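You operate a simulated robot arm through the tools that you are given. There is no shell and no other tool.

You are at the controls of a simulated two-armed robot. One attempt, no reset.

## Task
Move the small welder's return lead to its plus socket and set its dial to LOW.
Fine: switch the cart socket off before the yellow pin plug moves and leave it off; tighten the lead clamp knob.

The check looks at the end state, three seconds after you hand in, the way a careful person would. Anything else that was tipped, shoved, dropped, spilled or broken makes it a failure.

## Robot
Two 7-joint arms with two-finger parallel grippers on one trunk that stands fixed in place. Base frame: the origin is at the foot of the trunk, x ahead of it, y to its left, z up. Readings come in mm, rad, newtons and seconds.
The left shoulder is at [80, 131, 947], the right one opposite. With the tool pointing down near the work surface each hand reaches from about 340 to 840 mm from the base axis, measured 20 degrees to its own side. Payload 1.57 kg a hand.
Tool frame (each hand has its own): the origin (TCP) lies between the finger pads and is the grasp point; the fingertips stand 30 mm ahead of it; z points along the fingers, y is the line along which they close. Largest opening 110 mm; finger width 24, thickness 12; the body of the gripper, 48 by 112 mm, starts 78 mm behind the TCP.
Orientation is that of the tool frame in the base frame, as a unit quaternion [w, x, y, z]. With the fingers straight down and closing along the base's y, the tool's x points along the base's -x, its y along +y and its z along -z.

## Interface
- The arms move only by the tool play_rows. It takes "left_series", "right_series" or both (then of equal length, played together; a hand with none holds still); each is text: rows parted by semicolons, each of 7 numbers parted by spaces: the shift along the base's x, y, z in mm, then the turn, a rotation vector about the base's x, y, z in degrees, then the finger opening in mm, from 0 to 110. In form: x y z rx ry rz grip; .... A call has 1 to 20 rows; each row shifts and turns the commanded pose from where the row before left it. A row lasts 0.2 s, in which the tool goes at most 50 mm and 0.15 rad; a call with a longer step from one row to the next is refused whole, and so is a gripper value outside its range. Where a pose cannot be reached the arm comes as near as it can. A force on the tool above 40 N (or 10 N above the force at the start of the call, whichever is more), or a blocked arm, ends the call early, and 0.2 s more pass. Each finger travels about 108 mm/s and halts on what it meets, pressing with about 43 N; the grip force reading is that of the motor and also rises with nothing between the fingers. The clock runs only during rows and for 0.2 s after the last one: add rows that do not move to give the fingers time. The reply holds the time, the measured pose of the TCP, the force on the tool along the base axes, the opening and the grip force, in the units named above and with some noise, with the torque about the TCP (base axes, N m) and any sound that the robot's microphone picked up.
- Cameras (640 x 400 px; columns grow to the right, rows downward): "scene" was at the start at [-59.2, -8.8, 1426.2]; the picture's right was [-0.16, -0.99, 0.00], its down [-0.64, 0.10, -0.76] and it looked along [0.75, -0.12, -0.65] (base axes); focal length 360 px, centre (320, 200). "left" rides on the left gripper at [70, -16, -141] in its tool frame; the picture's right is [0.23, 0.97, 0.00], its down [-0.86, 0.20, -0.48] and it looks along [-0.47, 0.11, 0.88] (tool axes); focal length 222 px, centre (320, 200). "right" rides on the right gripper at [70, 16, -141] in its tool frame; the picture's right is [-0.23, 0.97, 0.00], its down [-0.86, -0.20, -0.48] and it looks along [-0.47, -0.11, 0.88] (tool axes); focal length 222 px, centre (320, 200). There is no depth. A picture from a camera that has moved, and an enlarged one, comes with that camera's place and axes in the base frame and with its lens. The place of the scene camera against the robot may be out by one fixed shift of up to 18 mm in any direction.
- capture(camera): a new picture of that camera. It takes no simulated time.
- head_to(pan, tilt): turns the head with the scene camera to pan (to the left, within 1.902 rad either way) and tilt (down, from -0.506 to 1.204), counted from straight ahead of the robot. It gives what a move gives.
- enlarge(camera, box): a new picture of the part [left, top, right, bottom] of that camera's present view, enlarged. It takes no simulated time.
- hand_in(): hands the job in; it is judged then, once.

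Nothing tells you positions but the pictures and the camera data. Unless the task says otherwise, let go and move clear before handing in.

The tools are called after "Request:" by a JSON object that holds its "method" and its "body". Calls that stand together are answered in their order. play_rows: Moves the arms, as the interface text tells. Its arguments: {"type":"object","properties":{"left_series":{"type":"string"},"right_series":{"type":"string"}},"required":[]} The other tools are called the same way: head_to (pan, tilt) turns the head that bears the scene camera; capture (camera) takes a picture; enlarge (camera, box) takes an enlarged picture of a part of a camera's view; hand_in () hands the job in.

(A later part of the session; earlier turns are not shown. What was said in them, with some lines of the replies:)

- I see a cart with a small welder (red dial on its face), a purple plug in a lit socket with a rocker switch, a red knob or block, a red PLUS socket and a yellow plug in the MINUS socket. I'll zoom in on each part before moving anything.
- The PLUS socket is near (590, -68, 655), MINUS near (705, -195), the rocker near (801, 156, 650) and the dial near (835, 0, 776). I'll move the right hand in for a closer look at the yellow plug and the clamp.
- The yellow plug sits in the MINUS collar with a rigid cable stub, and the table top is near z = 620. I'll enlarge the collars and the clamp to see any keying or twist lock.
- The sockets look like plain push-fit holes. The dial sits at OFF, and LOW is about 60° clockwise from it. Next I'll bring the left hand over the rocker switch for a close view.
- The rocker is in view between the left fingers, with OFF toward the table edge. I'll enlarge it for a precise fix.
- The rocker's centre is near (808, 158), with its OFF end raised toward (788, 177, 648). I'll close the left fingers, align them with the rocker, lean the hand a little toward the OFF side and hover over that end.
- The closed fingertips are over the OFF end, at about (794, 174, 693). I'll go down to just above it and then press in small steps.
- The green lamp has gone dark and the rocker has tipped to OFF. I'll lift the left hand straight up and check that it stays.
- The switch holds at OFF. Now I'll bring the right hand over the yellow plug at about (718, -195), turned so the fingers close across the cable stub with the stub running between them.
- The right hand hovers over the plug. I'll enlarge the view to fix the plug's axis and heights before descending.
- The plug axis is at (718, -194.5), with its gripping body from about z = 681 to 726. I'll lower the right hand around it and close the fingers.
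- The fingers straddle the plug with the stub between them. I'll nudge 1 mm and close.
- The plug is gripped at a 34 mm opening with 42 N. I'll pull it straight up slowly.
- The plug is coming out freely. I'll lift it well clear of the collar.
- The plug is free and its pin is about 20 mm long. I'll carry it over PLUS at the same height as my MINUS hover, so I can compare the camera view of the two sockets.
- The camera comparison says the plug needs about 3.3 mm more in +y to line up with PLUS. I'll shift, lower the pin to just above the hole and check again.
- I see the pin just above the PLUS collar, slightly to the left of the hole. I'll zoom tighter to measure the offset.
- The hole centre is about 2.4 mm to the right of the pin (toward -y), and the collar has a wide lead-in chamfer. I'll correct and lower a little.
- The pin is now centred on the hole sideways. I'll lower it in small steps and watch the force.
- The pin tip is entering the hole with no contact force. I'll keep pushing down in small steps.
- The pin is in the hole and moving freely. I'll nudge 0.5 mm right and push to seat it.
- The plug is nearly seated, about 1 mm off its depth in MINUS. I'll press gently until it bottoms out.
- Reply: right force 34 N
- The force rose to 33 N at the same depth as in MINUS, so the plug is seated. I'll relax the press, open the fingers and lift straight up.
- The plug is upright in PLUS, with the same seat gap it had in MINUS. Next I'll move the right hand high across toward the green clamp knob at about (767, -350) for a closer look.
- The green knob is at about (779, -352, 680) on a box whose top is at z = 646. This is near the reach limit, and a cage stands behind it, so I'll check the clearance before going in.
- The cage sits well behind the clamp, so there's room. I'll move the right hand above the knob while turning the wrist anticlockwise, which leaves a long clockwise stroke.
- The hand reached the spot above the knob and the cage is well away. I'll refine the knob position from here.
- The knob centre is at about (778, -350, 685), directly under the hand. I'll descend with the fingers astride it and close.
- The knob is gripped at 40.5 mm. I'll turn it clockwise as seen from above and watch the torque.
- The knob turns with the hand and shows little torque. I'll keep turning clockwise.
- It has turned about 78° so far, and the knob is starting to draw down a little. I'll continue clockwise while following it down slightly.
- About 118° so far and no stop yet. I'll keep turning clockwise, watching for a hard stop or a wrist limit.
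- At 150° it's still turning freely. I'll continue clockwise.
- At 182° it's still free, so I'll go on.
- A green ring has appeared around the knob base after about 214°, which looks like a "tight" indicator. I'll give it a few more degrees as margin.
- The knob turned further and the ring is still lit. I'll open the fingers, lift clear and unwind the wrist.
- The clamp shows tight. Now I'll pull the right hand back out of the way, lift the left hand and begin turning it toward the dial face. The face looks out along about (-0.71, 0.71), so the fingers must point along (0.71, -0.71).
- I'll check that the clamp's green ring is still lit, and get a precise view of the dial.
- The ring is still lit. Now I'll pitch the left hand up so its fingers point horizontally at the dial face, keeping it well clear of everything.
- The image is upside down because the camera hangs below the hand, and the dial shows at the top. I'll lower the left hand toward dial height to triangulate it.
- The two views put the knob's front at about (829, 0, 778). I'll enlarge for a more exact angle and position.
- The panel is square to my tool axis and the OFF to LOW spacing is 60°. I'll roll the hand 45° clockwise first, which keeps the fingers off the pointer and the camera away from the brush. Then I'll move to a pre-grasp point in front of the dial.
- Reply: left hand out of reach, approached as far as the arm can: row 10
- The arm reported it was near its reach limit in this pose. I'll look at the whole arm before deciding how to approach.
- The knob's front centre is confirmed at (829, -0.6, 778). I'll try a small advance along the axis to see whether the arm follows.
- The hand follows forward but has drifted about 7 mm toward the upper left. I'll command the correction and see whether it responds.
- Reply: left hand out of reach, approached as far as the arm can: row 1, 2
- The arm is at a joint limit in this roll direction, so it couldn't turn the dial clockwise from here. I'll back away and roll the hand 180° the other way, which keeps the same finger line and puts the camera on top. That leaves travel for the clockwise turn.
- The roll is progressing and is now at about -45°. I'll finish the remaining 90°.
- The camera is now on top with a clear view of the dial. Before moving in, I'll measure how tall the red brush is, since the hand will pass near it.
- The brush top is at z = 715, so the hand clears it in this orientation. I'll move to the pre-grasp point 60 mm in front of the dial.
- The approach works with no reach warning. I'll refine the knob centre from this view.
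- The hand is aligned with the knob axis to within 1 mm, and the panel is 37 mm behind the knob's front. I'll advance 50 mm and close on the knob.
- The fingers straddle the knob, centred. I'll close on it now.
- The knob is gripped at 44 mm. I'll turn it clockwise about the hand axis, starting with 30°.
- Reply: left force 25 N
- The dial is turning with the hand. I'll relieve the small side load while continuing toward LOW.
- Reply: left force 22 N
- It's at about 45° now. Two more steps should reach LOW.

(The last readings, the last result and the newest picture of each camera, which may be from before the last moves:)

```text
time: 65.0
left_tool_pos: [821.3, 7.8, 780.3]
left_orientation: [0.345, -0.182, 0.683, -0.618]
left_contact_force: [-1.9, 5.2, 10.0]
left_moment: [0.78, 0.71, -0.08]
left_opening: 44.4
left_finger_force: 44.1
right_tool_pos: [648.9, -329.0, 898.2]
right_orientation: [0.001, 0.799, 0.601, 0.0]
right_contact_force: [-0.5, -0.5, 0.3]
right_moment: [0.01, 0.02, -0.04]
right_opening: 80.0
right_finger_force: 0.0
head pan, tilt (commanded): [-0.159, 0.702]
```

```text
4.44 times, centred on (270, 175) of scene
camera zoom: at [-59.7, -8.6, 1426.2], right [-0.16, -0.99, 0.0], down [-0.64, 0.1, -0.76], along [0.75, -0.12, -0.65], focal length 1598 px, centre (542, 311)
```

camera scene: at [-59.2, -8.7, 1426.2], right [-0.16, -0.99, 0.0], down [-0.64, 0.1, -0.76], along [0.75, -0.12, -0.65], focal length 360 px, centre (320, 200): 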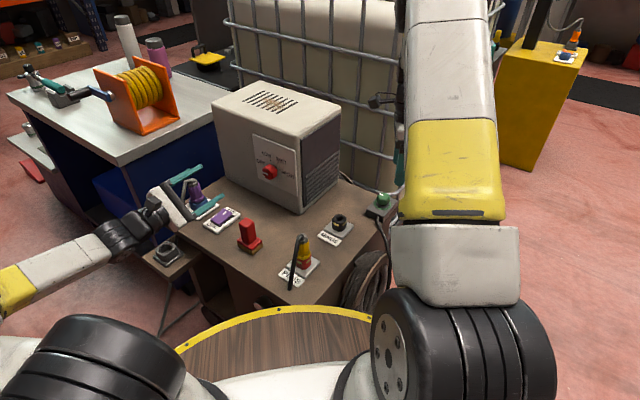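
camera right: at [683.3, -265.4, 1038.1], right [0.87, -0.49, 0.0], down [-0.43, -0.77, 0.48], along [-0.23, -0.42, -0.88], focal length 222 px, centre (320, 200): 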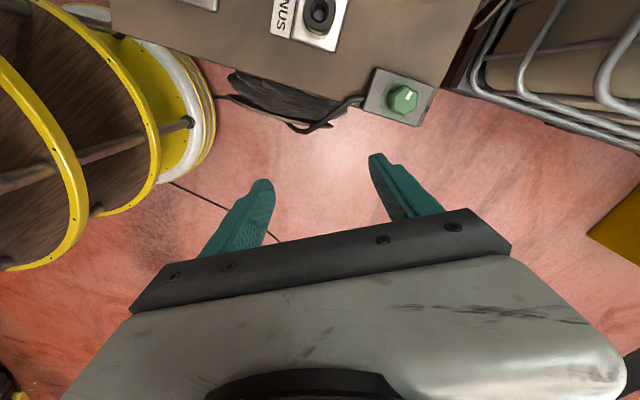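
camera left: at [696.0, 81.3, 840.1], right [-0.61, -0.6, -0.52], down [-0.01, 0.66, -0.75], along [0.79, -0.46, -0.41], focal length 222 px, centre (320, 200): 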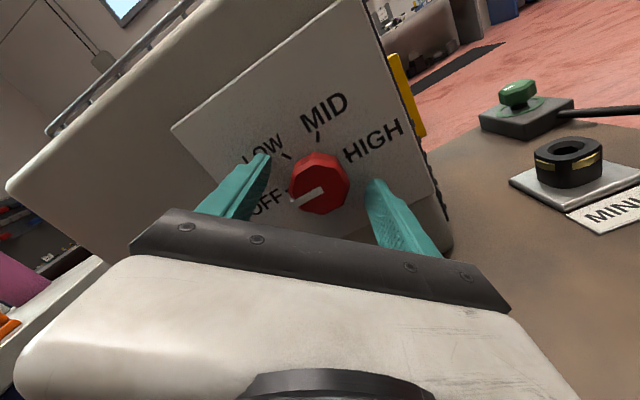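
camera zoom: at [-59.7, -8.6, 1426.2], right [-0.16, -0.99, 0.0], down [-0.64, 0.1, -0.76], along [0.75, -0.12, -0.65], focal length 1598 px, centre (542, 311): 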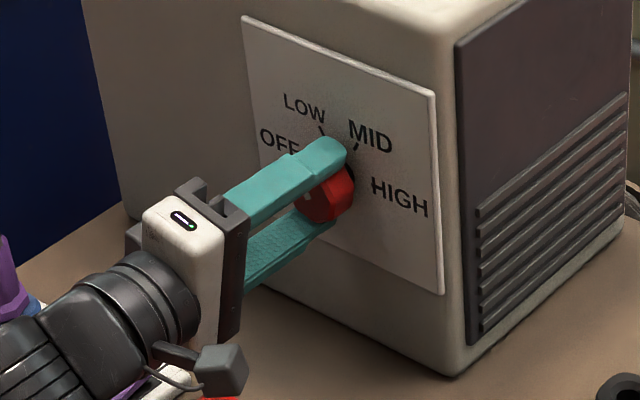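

The hand has turned exactly 60° and the pointer followed. I'll open the fingers and back straight off, then check the pointer.

Request:
{"method": "play_rows", "body": {"left_series": "0 0 0 0 0 0 50; 0 0 0 0 0 0 65; 0 0 0 0 0 0 80; 0 0 0 0 0 0 80; -14 14.4 0 0 0 0 80; -21 21.5 0 0 0 0 80; -28 28.7 0 0 0 0 80; 0 0 0 0 0 0 80"}}

Request:
{"method": "capture", "body": {"camera": "left"}}

Request:
{"method": "enlarge", "body": {"camera": "scene", "box": [235, 135, 315, 205]}}

Request:
{"method": "capture", "body": {"camera": "scene"}}

```text
time: 66.8
left_tool_pos: [759.5, 72.4, 778.1]
left_orientation: [0.345, -0.182, 0.682, -0.619]
left_contact_force: [0.5, 0.5, -0.3]
left_moment: [-0.04, 0.03, -0.02]
left_opening: 79.9
left_finger_force: 0.0
right_tool_pos: [647.8, -329.5, 896.5]
right_orientation: [0.0, 0.798, 0.602, 0.001]
right_contact_force: [0.0, 0.1, -0.1]
right_moment: [0.03, 0.0, 0.01]
right_opening: 80.0
right_finger_force: 0.1
head pan, tilt (commanded): [-0.159, 0.702]
```

```text
taken
camera left: at [608.7, 124.3, 777.3], right [0.01, 0.01, -1.0], down [0.3, 0.95, 0.02], along [0.95, -0.3, 0.01], focal length 222 px, centre (320, 200)
```

left: 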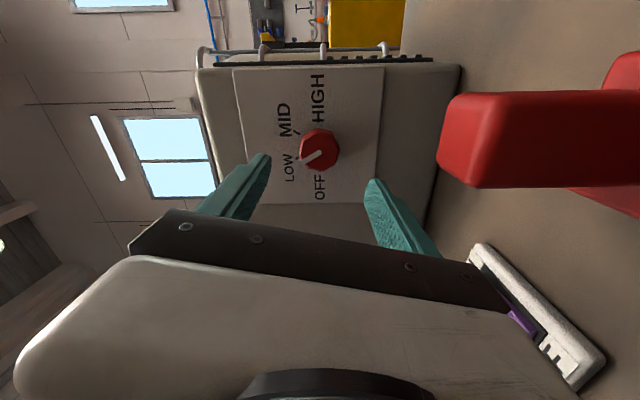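

```text
5.71 times, centred on (275, 170) of scene
camera zoom: at [-59.1, -8.8, 1426.2], right [-0.16, -0.99, 0.0], down [-0.64, 0.1, -0.76], along [0.75, -0.12, -0.65], focal length 2055 px, centre (577, 371)
```

zoom: 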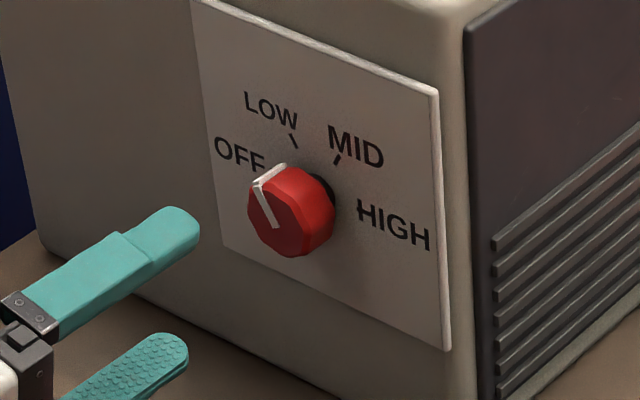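

```text
taken
camera scene: at [-59.1, -8.8, 1426.2], right [-0.16, -0.99, 0.0], down [-0.64, 0.1, -0.76], along [0.75, -0.12, -0.65], focal length 360 px, centre (320, 200)
```

scene: 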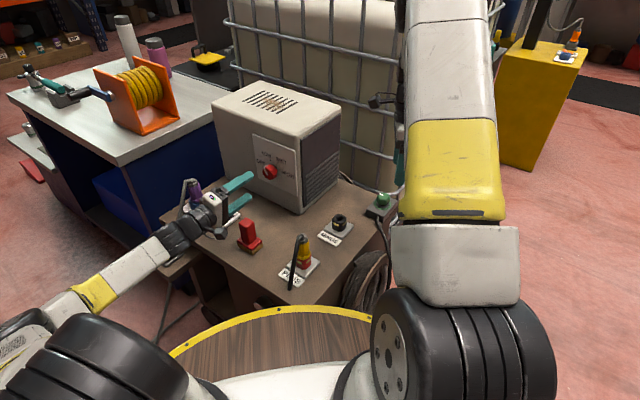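

The pointer lines up with the LOW tick. I'll check the angle more closely from the left camera.

Request:
{"method": "enlarge", "body": {"camera": "left", "box": [260, 70, 400, 210]}}

Request:
{"method": "enlarge", "body": {"camera": "scene", "box": [250, 150, 290, 185]}}

```text
2.86 times, centred on (330, 140) of left
camera zoom: at [608.7, 124.3, 777.3], right [0.01, 0.01, -1.0], down [0.3, 0.95, 0.02], along [0.95, -0.3, 0.01], focal length 635 px, centre (291, 371)
```

zoom: 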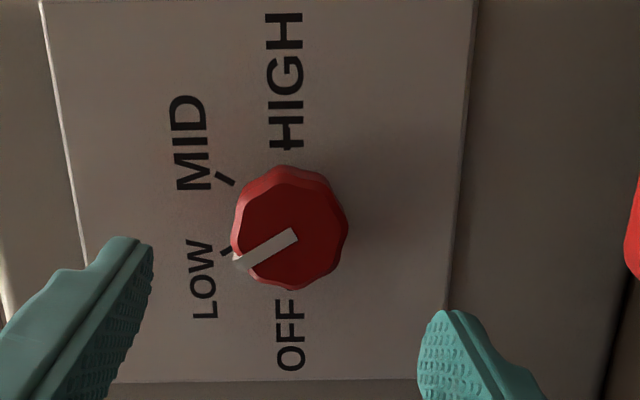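

```text
11.43 times, centred on (270, 168) of scene
camera zoom: at [-59.1, -8.8, 1426.2], right [-0.16, -0.99, 0.0], down [-0.64, 0.1, -0.76], along [0.75, -0.12, -0.65], focal length 4110 px, centre (891, 571)
```

zoom: 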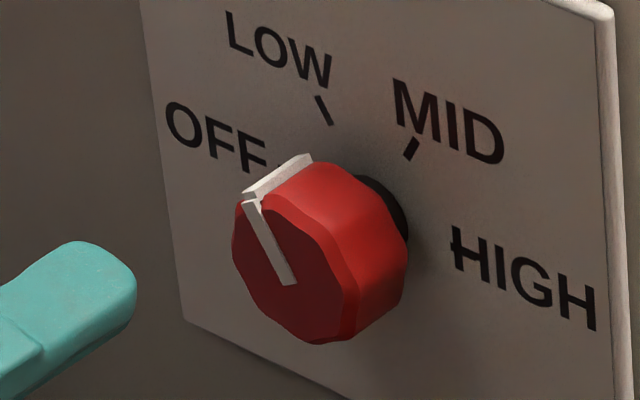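

The pointer is parallel to the LOW tick. Now I'll back the left hand off and up, clear of everything, and check the whole scene.

Request:
{"method": "play_rows", "body": {"left_series": "-25 25.6 10 0 0 0 80; -25 25.6 20 0 0 0 80; -25 25.6 25 0 0 0 80; -20 20 35 0 0 0 80; 0 0 40 0 0 0 80; 0 0 0 0 0 0 80; 0 0 0 0 0 0 80"}}

Request:
{"method": "capture", "body": {"camera": "scene"}}

Request:
{"method": "enlarge", "body": {"camera": "scene", "box": [155, 130, 285, 260]}}

Request:
{"method": "enlarge", "body": {"camera": "scene", "box": [220, 180, 400, 300]}}

Request:
{"method": "capture", "body": {"camera": "left"}}

```text
time: 68.4
left_tool_pos: [662.9, 168.8, 909.4]
left_orientation: [0.345, -0.182, 0.683, -0.618]
left_contact_force: [-0.6, -0.4, -0.5]
left_moment: [0.01, -0.02, 0.02]
left_opening: 80.2
left_finger_force: 0.1
right_tool_pos: [650.9, -329.2, 897.1]
right_orientation: [0.0, 0.799, 0.602, -0.001]
right_contact_force: [0.3, -0.8, 0.5]
right_moment: [-0.03, 0.01, -0.03]
right_opening: 80.0
right_finger_force: 0.0
head pan, tilt (commanded): [-0.159, 0.702]
```

```text
taken
camera scene: at [-59.2, -8.7, 1426.2], right [-0.16, -0.99, 0.0], down [-0.64, 0.1, -0.76], along [0.75, -0.12, -0.65], focal length 360 px, centre (320, 200)
```

scene: 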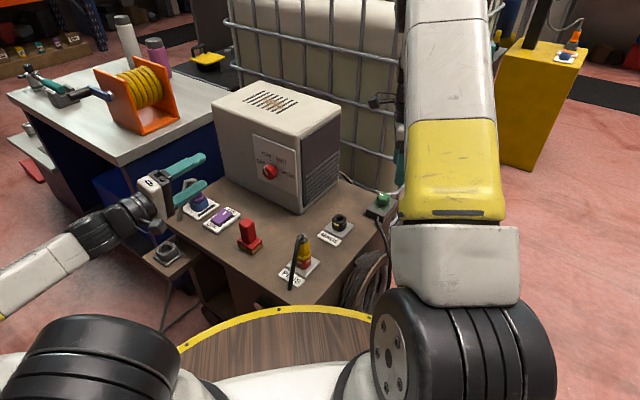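

```text
3.08 times, centred on (220, 195) of scene
camera zoom: at [-59.2, -8.7, 1426.2], right [-0.16, -0.99, 0.0], down [-0.64, 0.1, -0.76], along [0.75, -0.12, -0.65], focal length 1107 px, centre (628, 215)
```

zoom: 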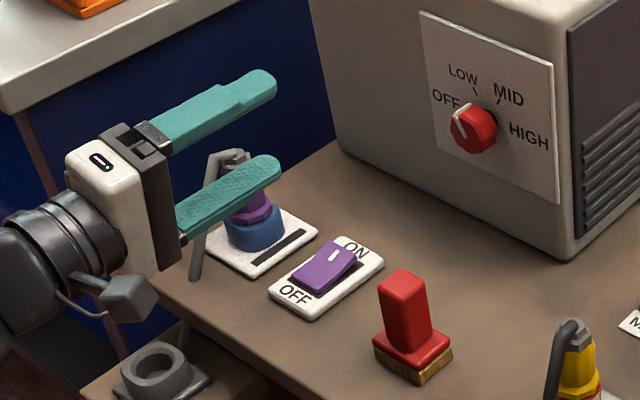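

```text
3.33 times, centred on (310, 240) of scene
camera zoom: at [-59.2, -8.7, 1426.2], right [-0.16, -0.99, 0.0], down [-0.64, 0.1, -0.76], along [0.75, -0.12, -0.65], focal length 1199 px, centre (353, 67)
```

zoom: 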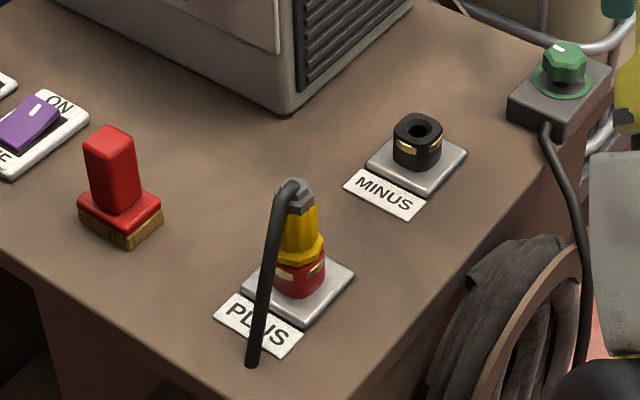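

```text
taken
camera left: at [513.6, 219.7, 907.4], right [0.01, 0.01, -1.0], down [0.3, 0.95, 0.02], along [0.95, -0.3, 0.01], focal length 222 px, centre (320, 200)
```

left: 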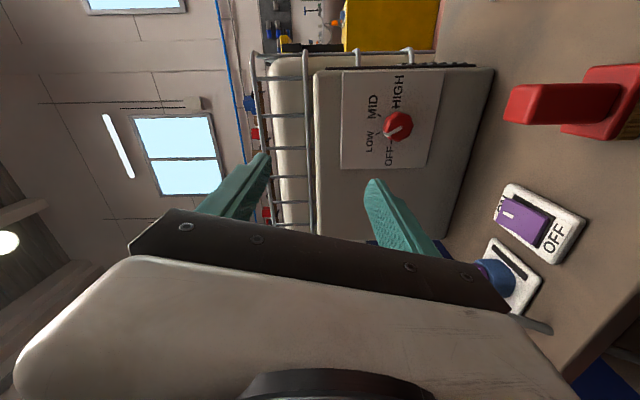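

Everything looks as intended. I'll take one last close look at how the plug is seated before handing in.

Request:
{"method": "enlarge", "body": {"camera": "scene", "box": [280, 225, 330, 290]}}

Request:
{"method": "enlarge", "body": {"camera": "scene", "box": [360, 180, 400, 220]}}

```text
6.15 times, centred on (305, 258) of scene
camera zoom: at [-59.2, -8.7, 1426.2], right [-0.16, -0.99, 0.0], down [-0.64, 0.1, -0.76], along [0.75, -0.12, -0.65], focal length 2213 px, centre (412, -154)
```

zoom: 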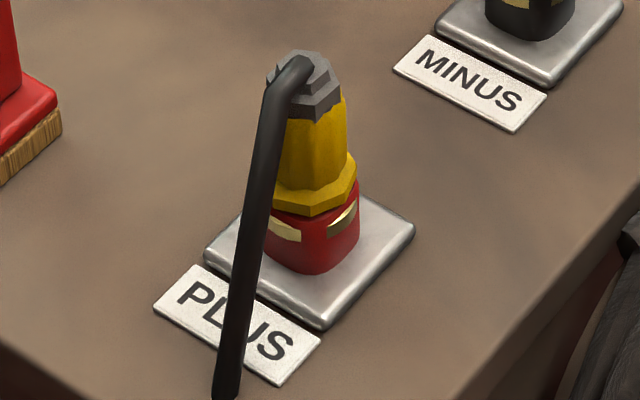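

```text
10.00 times, centred on (380, 200) of scene
camera zoom: at [-59.2, -8.7, 1426.2], right [-0.16, -0.99, 0.0], down [-0.64, 0.1, -0.76], along [0.75, -0.12, -0.65], focal length 3596 px, centre (-280, 200)
```

zoom: 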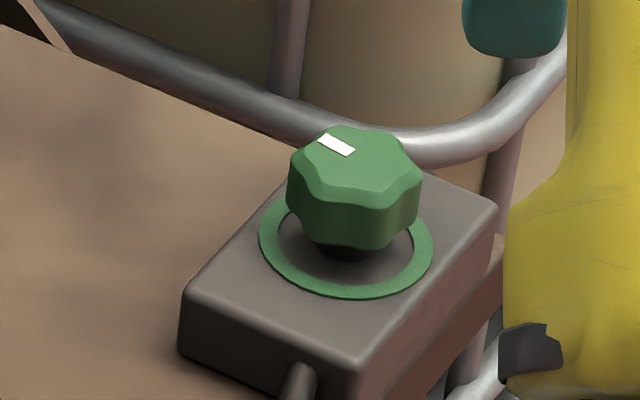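

The yellow plug is fully seated and upright in PLUS, the cart socket is off with its lamp dark, the clamp ring shows tight, and the dial points at LOW. Nothing else has moved and both hands are clear, so I'm handing in.

Request:
{"method": "hand_in", "body": {}}

```text
The job is handed in.
```

The job is handed in. In the last pictures before that, everything you asked for was in place:

- **Cart socket:** I switched it off before touching the yellow plug. Its lamp went dark and it has stayed off.
- **Return lead:** The yellow pin plug is in the PLUS socket, upright and pressed in as deep as it sat in MINUS. MINUS is now empty.
- **Lead clamp knob:** I turned it about 226° clockwise. A green ring appeared around its base at about 214°, and I took that to mean tight. I felt no hard stop.
- **Dial:** It moved 60° from OFF, and the pointer lines up with the LOW mark.

The brush, the purple plug and the welder look unmoved. Both hands are empty and clear of the cart.
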